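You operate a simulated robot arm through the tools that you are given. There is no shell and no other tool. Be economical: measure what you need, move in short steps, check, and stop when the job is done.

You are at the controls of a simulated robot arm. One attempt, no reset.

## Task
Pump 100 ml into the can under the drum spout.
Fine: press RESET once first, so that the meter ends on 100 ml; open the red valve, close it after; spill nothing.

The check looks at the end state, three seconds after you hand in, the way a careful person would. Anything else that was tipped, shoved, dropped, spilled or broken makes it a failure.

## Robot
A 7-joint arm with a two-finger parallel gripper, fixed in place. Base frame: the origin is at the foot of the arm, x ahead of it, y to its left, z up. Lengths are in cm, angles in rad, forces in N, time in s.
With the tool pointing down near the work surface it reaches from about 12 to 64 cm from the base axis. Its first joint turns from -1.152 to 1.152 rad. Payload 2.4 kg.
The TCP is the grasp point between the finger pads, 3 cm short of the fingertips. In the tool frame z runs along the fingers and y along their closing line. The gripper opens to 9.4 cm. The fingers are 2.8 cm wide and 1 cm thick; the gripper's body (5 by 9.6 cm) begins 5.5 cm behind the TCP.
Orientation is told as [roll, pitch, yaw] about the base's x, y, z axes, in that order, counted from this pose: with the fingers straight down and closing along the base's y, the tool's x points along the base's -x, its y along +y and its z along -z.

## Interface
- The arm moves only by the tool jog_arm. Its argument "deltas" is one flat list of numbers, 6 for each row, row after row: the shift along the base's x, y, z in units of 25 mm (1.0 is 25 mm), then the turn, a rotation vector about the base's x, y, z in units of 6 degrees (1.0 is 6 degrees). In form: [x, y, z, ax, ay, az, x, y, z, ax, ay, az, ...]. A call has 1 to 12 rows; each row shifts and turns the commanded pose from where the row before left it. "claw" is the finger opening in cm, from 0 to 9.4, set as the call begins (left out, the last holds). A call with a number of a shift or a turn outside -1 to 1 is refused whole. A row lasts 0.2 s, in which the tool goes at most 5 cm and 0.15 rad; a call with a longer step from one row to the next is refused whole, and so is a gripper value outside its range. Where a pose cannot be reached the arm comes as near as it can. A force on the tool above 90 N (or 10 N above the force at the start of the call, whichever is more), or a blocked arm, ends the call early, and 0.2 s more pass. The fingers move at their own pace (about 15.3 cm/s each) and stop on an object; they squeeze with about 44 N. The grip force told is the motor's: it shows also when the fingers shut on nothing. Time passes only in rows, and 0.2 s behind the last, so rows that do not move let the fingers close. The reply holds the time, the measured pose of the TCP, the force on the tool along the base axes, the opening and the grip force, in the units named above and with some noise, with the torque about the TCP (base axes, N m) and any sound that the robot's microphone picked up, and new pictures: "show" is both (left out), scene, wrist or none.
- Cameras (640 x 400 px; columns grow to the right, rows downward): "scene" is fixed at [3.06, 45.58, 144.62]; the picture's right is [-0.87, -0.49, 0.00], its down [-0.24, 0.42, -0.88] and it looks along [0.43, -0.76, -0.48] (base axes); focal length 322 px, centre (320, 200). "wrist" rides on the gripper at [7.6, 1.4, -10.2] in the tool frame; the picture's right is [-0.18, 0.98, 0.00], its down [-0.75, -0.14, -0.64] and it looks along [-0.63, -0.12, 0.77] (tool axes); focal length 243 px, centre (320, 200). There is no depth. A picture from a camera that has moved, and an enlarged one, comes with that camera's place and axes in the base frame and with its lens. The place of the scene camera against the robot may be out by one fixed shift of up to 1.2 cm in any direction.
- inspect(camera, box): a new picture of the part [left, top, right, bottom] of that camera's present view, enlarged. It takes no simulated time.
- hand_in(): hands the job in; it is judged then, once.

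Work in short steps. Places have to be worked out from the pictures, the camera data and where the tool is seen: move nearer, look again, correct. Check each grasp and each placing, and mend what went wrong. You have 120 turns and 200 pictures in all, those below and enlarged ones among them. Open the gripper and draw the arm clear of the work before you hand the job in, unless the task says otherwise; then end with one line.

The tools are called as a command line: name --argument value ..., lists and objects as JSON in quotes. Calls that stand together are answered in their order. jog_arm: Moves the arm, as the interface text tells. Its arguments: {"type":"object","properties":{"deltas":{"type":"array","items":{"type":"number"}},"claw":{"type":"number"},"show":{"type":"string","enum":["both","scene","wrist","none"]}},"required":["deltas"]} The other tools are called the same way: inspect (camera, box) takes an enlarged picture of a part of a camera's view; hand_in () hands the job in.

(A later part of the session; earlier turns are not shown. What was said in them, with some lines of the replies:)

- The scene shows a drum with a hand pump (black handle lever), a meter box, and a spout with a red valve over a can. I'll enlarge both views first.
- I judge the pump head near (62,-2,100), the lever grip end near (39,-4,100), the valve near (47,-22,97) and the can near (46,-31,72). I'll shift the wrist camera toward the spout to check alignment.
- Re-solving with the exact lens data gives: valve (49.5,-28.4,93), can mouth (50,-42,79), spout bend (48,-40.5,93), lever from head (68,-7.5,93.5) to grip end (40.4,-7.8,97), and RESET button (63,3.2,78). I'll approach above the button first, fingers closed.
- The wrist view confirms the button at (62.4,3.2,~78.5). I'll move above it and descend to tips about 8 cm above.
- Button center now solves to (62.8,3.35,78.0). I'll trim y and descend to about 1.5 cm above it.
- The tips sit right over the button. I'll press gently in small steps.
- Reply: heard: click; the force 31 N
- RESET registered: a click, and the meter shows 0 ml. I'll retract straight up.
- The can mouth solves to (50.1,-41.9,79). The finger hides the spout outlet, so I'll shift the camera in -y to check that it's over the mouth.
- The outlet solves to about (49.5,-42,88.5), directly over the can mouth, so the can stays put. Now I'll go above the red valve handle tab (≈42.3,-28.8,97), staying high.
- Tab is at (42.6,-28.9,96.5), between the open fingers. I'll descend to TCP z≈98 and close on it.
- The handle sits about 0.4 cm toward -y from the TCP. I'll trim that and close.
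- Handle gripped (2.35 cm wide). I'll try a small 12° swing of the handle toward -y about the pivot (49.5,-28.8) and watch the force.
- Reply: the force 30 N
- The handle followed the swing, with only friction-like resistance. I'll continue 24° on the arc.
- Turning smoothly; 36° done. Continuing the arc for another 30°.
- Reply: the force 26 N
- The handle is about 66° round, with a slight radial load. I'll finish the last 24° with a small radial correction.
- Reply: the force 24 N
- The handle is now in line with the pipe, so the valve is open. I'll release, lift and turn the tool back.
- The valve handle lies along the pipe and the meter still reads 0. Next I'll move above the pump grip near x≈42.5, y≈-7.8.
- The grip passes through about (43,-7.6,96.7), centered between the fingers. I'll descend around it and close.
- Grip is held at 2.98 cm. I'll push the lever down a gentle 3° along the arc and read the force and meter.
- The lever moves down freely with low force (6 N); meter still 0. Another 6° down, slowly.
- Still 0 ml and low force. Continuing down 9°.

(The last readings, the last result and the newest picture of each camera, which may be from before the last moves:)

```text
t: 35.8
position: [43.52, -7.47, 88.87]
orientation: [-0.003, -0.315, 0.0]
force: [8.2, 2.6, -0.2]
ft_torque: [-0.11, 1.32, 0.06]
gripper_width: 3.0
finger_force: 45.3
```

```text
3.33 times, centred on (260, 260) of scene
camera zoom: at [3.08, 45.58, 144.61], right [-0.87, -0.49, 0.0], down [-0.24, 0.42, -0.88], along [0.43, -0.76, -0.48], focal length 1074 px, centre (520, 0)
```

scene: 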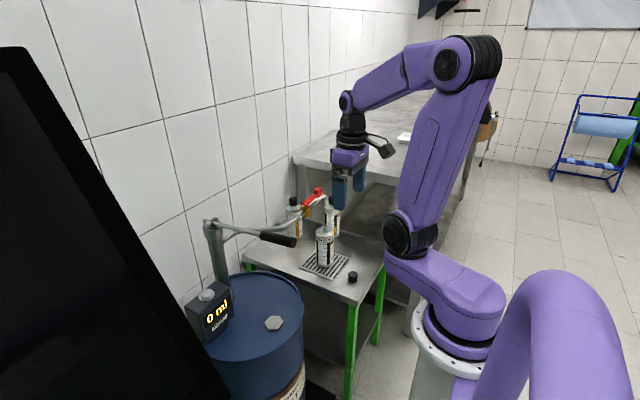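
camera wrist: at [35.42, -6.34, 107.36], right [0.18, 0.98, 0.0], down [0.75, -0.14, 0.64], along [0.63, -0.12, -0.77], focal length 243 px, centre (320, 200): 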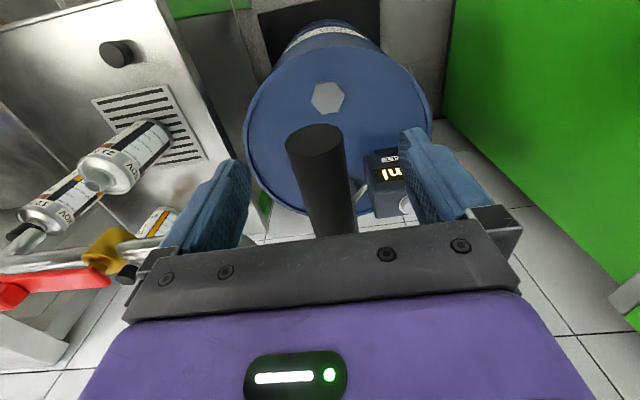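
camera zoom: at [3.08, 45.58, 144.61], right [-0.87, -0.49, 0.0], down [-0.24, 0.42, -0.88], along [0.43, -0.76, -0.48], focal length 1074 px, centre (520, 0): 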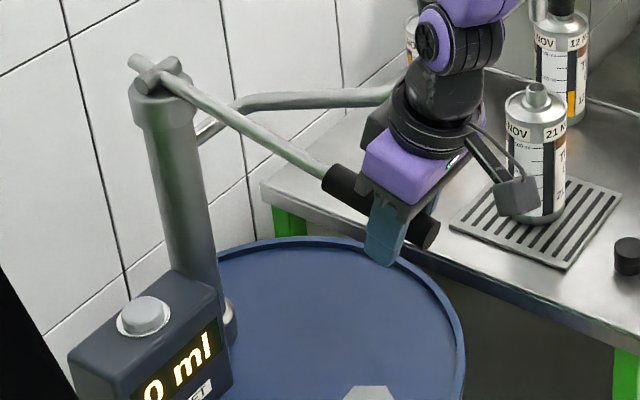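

No hard stop yet at 18° of travel. Continuing down another 9°.

jog_arm --deltas '[0.1, 0, -0.4, 0, -0.375, 0, 0.113, 0, -0.397, 0, -0.375, 0, 0.13, 0, -0.393, 0, -0.375, 0, 0.145, 0, -0.388, 0, -0.375, 0, 0, 0, 0, 0, 0, 0]' --show "none"

inspect --camera "scene" --box '[180, 200, 340, 320]'

```text
t: 37.0
position: [44.73, -7.5, 84.9]
orientation: [0.0, -0.469, 0.0]
force: [-9.4, 0.5, 5.3]
ft_torque: [0.04, -1.13, 0.04]
gripper_width: 2.99
finger_force: 45.1
```

```text
3.33 times, centred on (260, 260) of scene
camera zoom: at [3.02, 45.58, 144.62], right [-0.87, -0.49, 0.0], down [-0.24, 0.42, -0.88], along [0.43, -0.76, -0.48], focal length 1074 px, centre (520, 0)
```

zoom: 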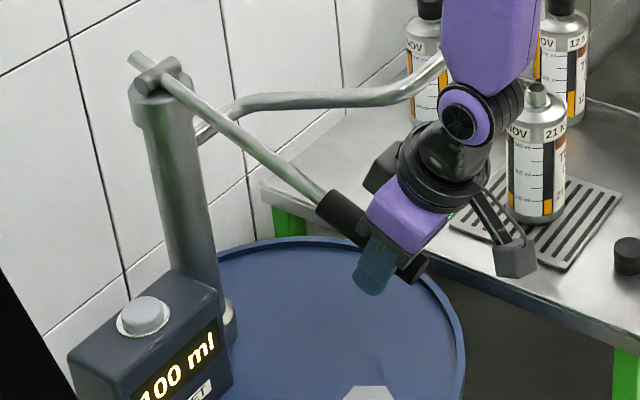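

The meter changed and the can's level rose. I'll hold still and read it.

inspect --camera "scene" --box '[180, 270, 260, 320]'

inspect --camera "scene" --box '[290, 210, 360, 280]'

```text
8.00 times, centred on (220, 295) of scene
camera zoom: at [3.02, 45.58, 144.62], right [-0.87, -0.49, 0.0], down [-0.24, 0.42, -0.88], along [0.43, -0.76, -0.48], focal length 2578 px, centre (1120, -560)
```

zoom: 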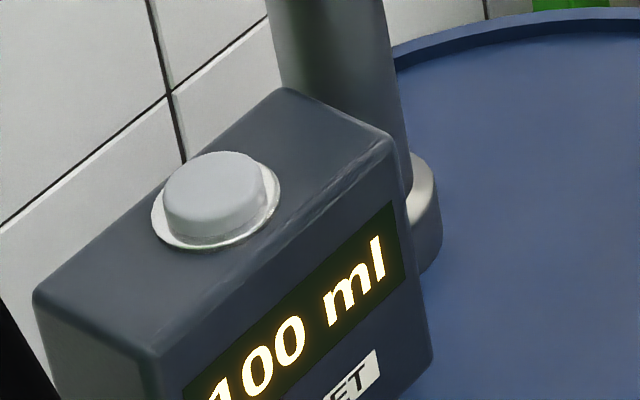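

```text
5.71 times, centred on (325, 245) of scene
camera zoom: at [3.02, 45.58, 144.62], right [-0.87, -0.49, 0.0], down [-0.24, 0.42, -0.88], along [0.43, -0.76, -0.48], focal length 1841 px, centre (291, -57)
```

zoom: 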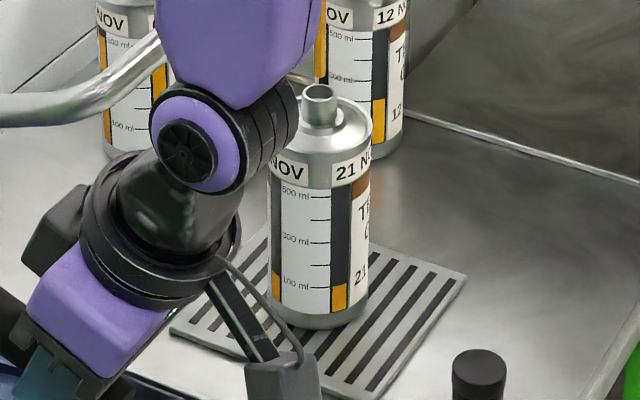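

The meter reads exactly 100 ml and the can is at its 100 ml mark. I'll open the fingers and back off along the tool axis, leaving the lever where it is.

jog_arm --deltas '[0, 0, 0, 0, 0, 0, 0, 0, 0, 0, 0, 0]' --claw 8 --show "none"

jog_arm --deltas '[-0.45, 0, 0.89, 0, 0, 0, -0.45, 0, 0.89, 0, 0, 0, -0.45, 0, 0.89, 0, 0, 0, -0.45, 0, 0.89, 0, 0, 0, -0.45, 0, 0.89, 0, 0.5, 0, -0.3, 0, 1, 0, 1, 0, -0.3, 0, 1, 0, 1, 0, -0.3, 0, 1, 0, 1, 0, 0, 0, 1, 0, 1, 0]' --show "both"

inspect --camera "scene" --box '[180, 200, 340, 320]'

```text
t: 37.6
position: [44.91, -7.38, 84.83]
orientation: [-0.001, -0.47, -0.001]
force: [-3.0, -1.0, 1.6]
ft_torque: [0.03, -0.01, 0.05]
gripper_width: 8.0
finger_force: 0.1
```

```text
t: 39.6
position: [36.94, -7.59, 106.21]
orientation: [0.0, -0.001, 0.0]
force: [0.5, 0.6, -0.4]
ft_torque: [-0.03, -0.02, 0.0]
gripper_width: 8.0
finger_force: 0.0
camera wrist: at [29.22, -6.12, 116.38], right [0.18, 0.98, 0.0], down [0.75, -0.14, 0.64], along [0.63, -0.12, -0.77], focal length 243 px, centre (320, 200)
```

scene: 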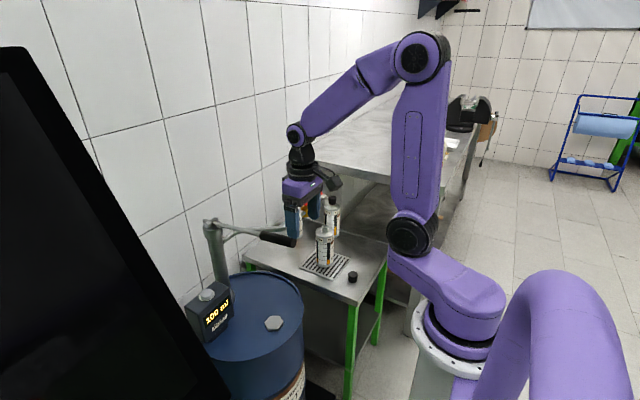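
wrist: 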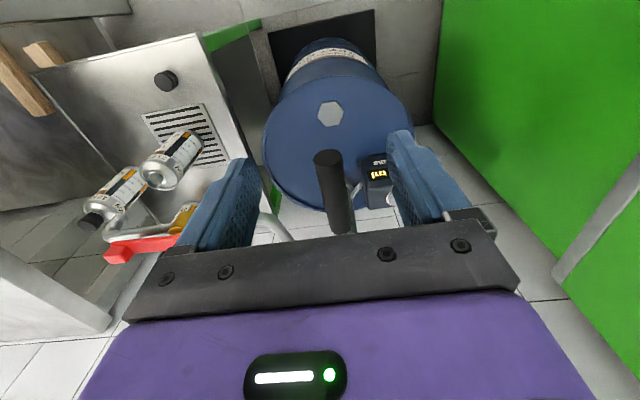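

```text
3.33 times, centred on (260, 260) of scene
camera zoom: at [3.05, 45.58, 144.62], right [-0.87, -0.49, 0.0], down [-0.24, 0.42, -0.88], along [0.43, -0.76, -0.48], focal length 1074 px, centre (520, 0)
```

zoom: 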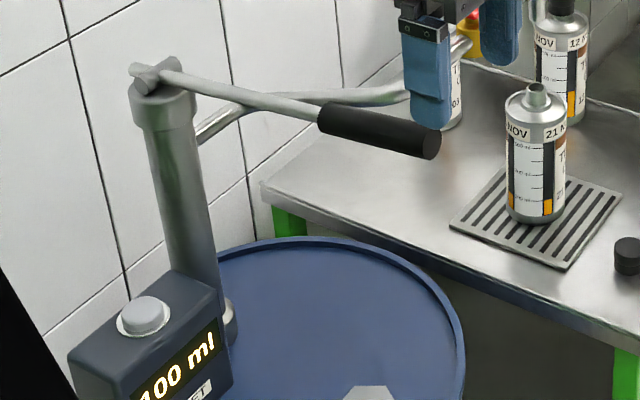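

The lever sprang back to rest, with the meter at 100 ml and the can at 100 ml. Now I'll go back over the valve handle with the tool yawed 90°.

jog_arm --deltas '[0.3, -0.9, 0.2, 0, 0, 1, 0.3, -0.9, 0.2, 0, 0, 1, 0.3, -0.9, 0.2, 0, 0, 1, 0.3, -0.9, 0.2, 0, 0, 1, 0.3, -0.9, 0.2, 0, 0, 1, 0.3, -0.9, 0.2, 0, 0, 1, 0.3, -0.9, 0.2, 0, 0, 1, 0.3, -0.9, 0.2, 0, 0, 1, 0.3, -0.9, 0.2, 0, 0, 1, 0.3, -0.9, 0.2, 0, 0, 1, 0.3, -0.9, 0.2, 0, 0, 1, 0.3, -0.9, 0.2, 0, 0, 1]' --show "none"

jog_arm --deltas '[0.52, -0.215, 0, 0, 0, 1, 0.52, -0.215, 0, 0, 0, 1, 0.52, -0.215, 0, 0, 0, 1, 0, 0, 0, 0, 0, 0]' --claw 6.5 --show "both"

```text
t: 42.2
position: [45.72, -34.47, 111.85]
orientation: [0.0, -0.002, 1.259]
force: [0.9, -0.2, 0.4]
ft_torque: [-0.02, -0.01, 0.0]
gripper_width: 8.01
finger_force: 0.0
```

```text
t: 43.2
position: [49.71, -36.0, 111.97]
orientation: [-0.001, 0.0, 1.572]
force: [0.2, -0.7, 0.0]
ft_torque: [0.0, 0.03, -0.04]
gripper_width: 6.5
finger_force: 0.1
camera wrist: at [48.22, -43.69, 122.21], right [-0.98, 0.18, 0.0], down [0.14, 0.75, 0.64], along [0.12, 0.63, -0.77], focal length 243 px, centre (320, 200)
```

scene: 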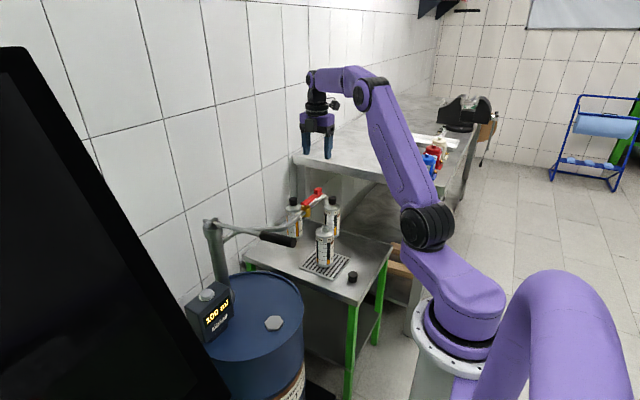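
wrist: 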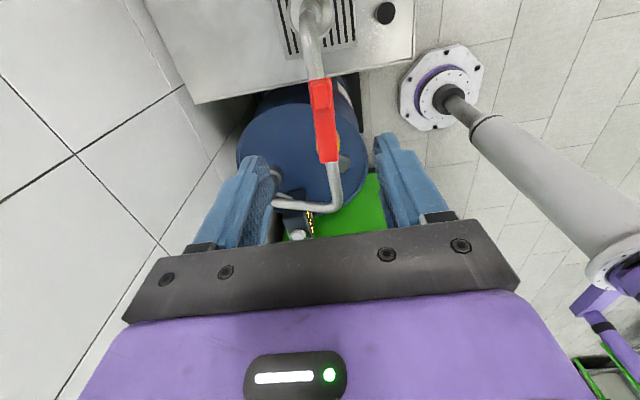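

Tab solves to (49.6,-36.2), right under the TCP. I'll descend to z≈98 and close on it.

jog_arm --deltas '[0, 0, -1, 0, 0, 0, 0, 0, -1, 0, 0, 0, 0, 0, -1, 0, 0, 0, 0, 0, -1, 0, 0, 0, 0, -0.05, -1, 0, 0, 0, 0, 0, -0.58, 0, 0, 0, 0, 0, 0, 0, 0, 0]' --show "wrist"

jog_arm --deltas '[0, 0, 0, 0, 0, 0, 0, 0, 0, 0, 0, 0, 0, 0, 0, 0, 0, 0]' --claw 0 --show "wrist"

```text
t: 44.8
position: [49.86, -36.52, 98.01]
orientation: [0.002, 0.0, 1.571]
force: [0.2, 0.1, 1.0]
ft_torque: [0.0, 0.04, -0.02]
gripper_width: 6.5
finger_force: 0.0
camera wrist: at [48.23, -44.09, 108.17], right [-0.98, 0.18, 0.0], down [0.14, 0.75, 0.64], along [0.12, 0.63, -0.77], focal length 243 px, centre (320, 200)
```

wrist: 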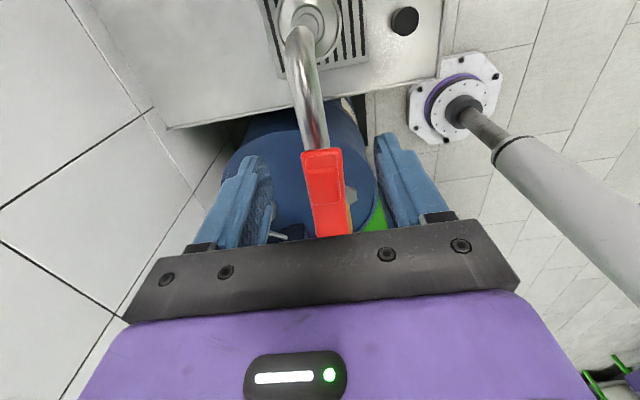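

```text
t: 45.6
position: [49.86, -36.43, 97.96]
orientation: [-0.002, 0.0, 1.569]
force: [13.3, -2.7, -7.7]
ft_torque: [0.15, -0.26, -1.04]
gripper_width: 2.33
finger_force: 45.2
camera wrist: at [48.34, -44.06, 108.18], right [-0.98, 0.18, 0.0], down [0.14, 0.75, 0.64], along [0.12, 0.63, -0.77], focal length 243 px, centre (320, 200)
```

wrist: 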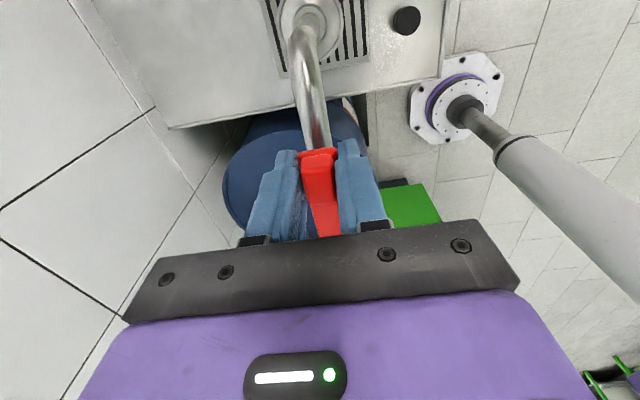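

Handle gripped. I'll swing it back toward closed, first 36° of the reverse arc.

jog_arm --deltas '[-0.297, 0.056, 0, 0, 0, -1, -0.294, 0.087, 0, 0, 0, -1, -0.287, 0.107, 0, 0, 0, -1, -0.277, 0.127, 0, 0, 0, -1, -0.265, 0.145, 0, 0, 0, -1, -0.249, 0.162, 0, 0, 0, -1, 0, 0, 0, 0, 0, 0]' --show "none"

inspect --camera "scene" --box '[272, 150, 368, 240]'

```text
t: 47.2
position: [45.44, -34.83, 98.02]
orientation: [0.002, 0.003, 0.936]
force: [0.4, -24.3, -29.7]
ft_torque: [-0.62, 0.18, -1.12]
gripper_width: 2.42
finger_force: 45.0
```

```text
4.44 times, centred on (320, 195) of scene
camera zoom: at [3.1, 45.47, 144.65], right [-0.87, -0.49, 0.0], down [-0.24, 0.42, -0.88], along [0.43, -0.76, -0.48], focal length 1432 px, centre (320, 222)
```

zoom: 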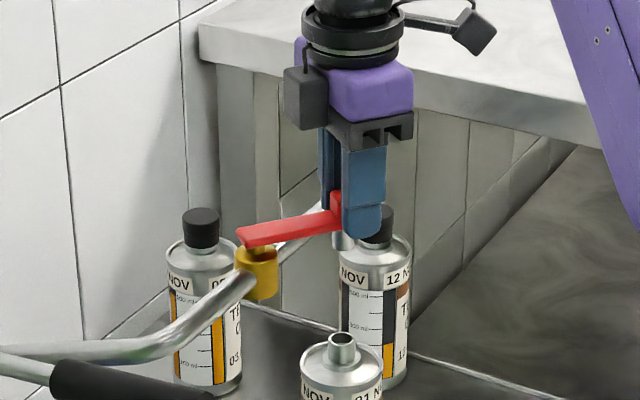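

It's turning correctly with mild resistance. Continuing the remaining arc in two parts.

jog_arm --deltas '[-0.241, 0.177, 0, 0, 0, -1, -0.22, 0.2, 0, 0, 0, -1, -0.197, 0.221, 0, 0, 0, -1, -0.172, 0.239, 0, 0, 0, -1, -0.135, 0.265, 0, 0, 0, -1, 0, 0, 0, 0, 0, 0]' --show "none"

inspect --camera "scene" --box '[272, 150, 368, 240]'

```text
t: 48.6
position: [43.29, -31.87, 97.95]
orientation: [0.002, -0.001, 0.416]
force: [-0.5, -17.7, -28.7]
ft_torque: [-0.36, -0.19, -1.22]
gripper_width: 2.34
finger_force: 45.1
```

```text
4.44 times, centred on (320, 195) of scene
camera zoom: at [3.09, 45.49, 144.64], right [-0.87, -0.49, 0.0], down [-0.24, 0.42, -0.88], along [0.43, -0.76, -0.48], focal length 1432 px, centre (320, 222)
```

zoom: 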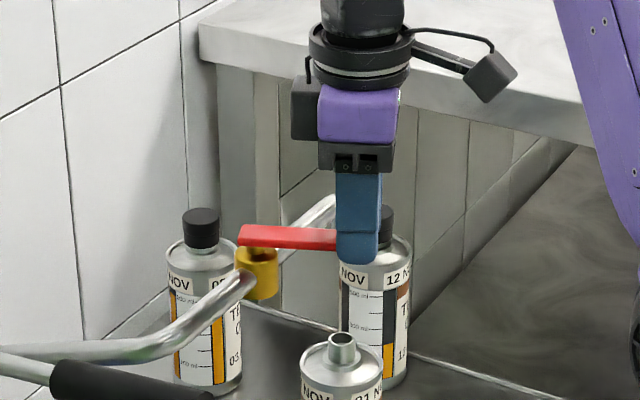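

24° left; finishing to the closed position.

jog_arm --deltas '[-0.107, 0.277, 0, 0, 0, -1, -0.077, 0.287, 0, 0, 0, -1, -0.047, 0.294, 0, 0, 0, -1, -0.016, 0.297, 0, 0, 0, -1, 0, 0, 0, 0, 0, 0]' --show "wrist"

inspect --camera "scene" --box '[272, 150, 368, 240]'

```text
t: 49.8
position: [42.65, -28.9, 98.07]
orientation: [-0.003, 0.001, 0.0]
force: [-10.2, -12.0, 6.2]
ft_torque: [-0.34, 0.87, -0.15]
gripper_width: 2.32
finger_force: 45.1
camera wrist: at [34.92, -27.53, 108.35], right [0.18, 0.98, 0.0], down [0.75, -0.14, 0.64], along [0.63, -0.12, -0.77], focal length 243 px, centre (320, 200)
```

wrist: 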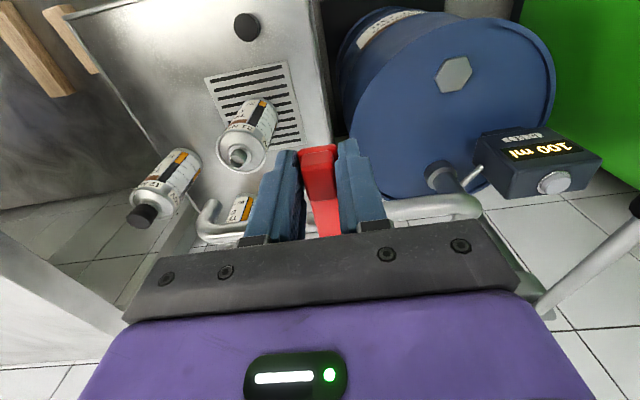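

```text
4.44 times, centred on (320, 195) of scene
camera zoom: at [3.02, 45.55, 144.63], right [-0.87, -0.49, 0.0], down [-0.24, 0.42, -0.88], along [0.43, -0.76, -0.48], focal length 1432 px, centre (320, 222)
```

zoom: 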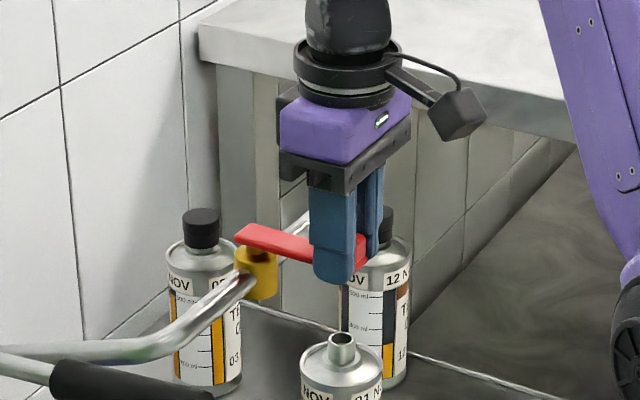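

The handle is back at its original closed pose. A small 2° nudge will make sure it's seated, then I'll release and lift.

jog_arm --deltas '[0, 0.1, 0, 0, 0, -0.33, 0, 0, 0, 0, 0, 0]' --show "none"

jog_arm --deltas '[0, 0, 0, 0, 0, 0, 0, 0, 0, 0, 0, 0, 0, 0, 0.5, 0, 0, 0, 0, 0, 1, 0, 0, 0, 0, 0, 1, 0, 0, 0, 0, 0, 1, 0, 0, 0, 0, 0, 1, 0, 0, 0, -0.8, 0.5, 1, 0, 0, 0.33, -0.8, 0.5, 1, 0, 0, 0, -0.8, 0.5, 0.5, 0, 0, 0, -0.8, 0.5, 0, 0, 0, 0, -0.8, 0.5, 0, 0, 0, 0]' --claw 8 --show "both"

inspect --camera "scene" --box '[190, 190, 366, 300]'

inspect --camera "scene" --box '[180, 280, 260, 330]'

```text
t: 50.4
position: [42.7, -28.82, 98.03]
orientation: [-0.005, -0.001, -0.031]
force: [-8.4, -20.2, 11.5]
ft_torque: [-0.49, 0.82, 1.04]
gripper_width: 2.35
finger_force: 45.1
```

```text
t: 53.0
position: [32.45, -22.4, 115.62]
orientation: [0.001, 0.001, -0.001]
force: [0.8, 0.3, -0.7]
ft_torque: [-0.03, 0.03, 0.03]
gripper_width: 7.99
finger_force: 0.0
camera wrist: at [24.72, -21.06, 125.86], right [0.18, 0.98, 0.0], down [0.75, -0.14, 0.64], along [0.63, -0.12, -0.77], focal length 243 px, centre (320, 200)
```

scene: 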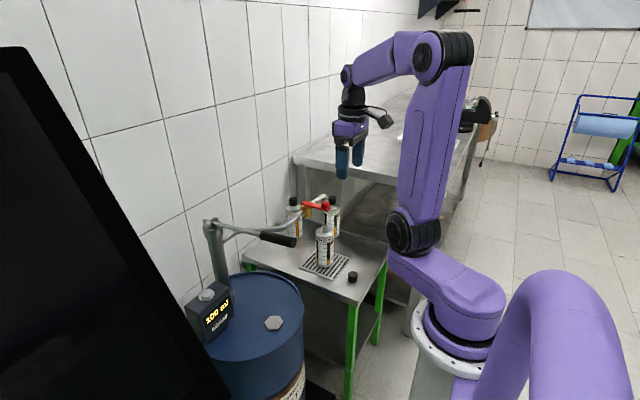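
wrist: 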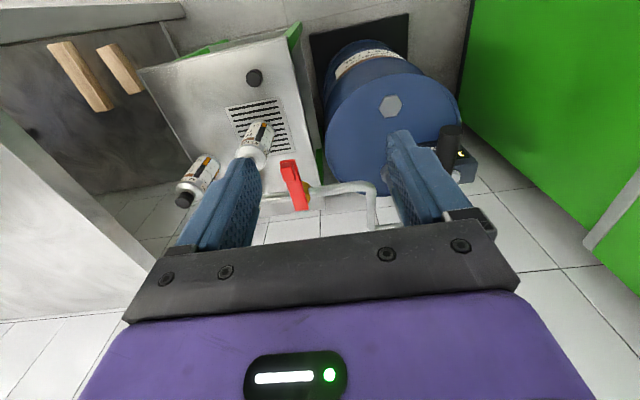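

```text
3.64 times, centred on (278, 245) of scene
camera zoom: at [3.06, 45.58, 144.62], right [-0.87, -0.49, 0.0], down [-0.24, 0.42, -0.88], along [0.43, -0.76, -0.48], focal length 1172 px, centre (473, 36)
```

zoom: 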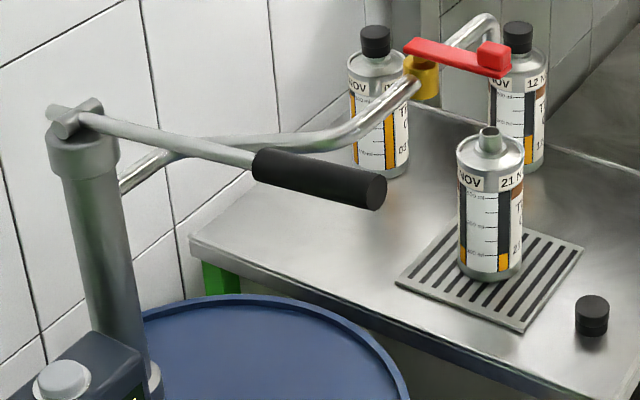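

```text
8.00 times, centred on (220, 305) of scene
camera zoom: at [3.06, 45.58, 144.62], right [-0.87, -0.49, 0.0], down [-0.24, 0.42, -0.88], along [0.43, -0.76, -0.48], focal length 2578 px, centre (1120, -640)
```

zoom: 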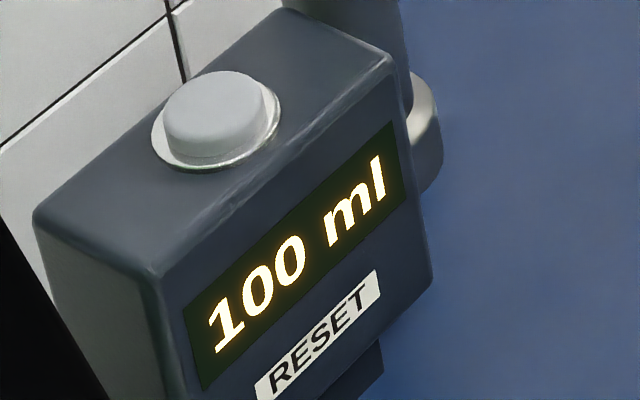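

The meter reads 100 ml, the can is at its 100 ml mark with no spill in view, and the valve is across the pipe as it was at the start. The gripper is open and clear, so I'm handing in.

hand_in

```text
The job is handed in.
```

I pumped 100 ml into the can under the spout: RESET was pressed once first, the meter reads 100 ml, the red valve is closed again, and I saw no spill.
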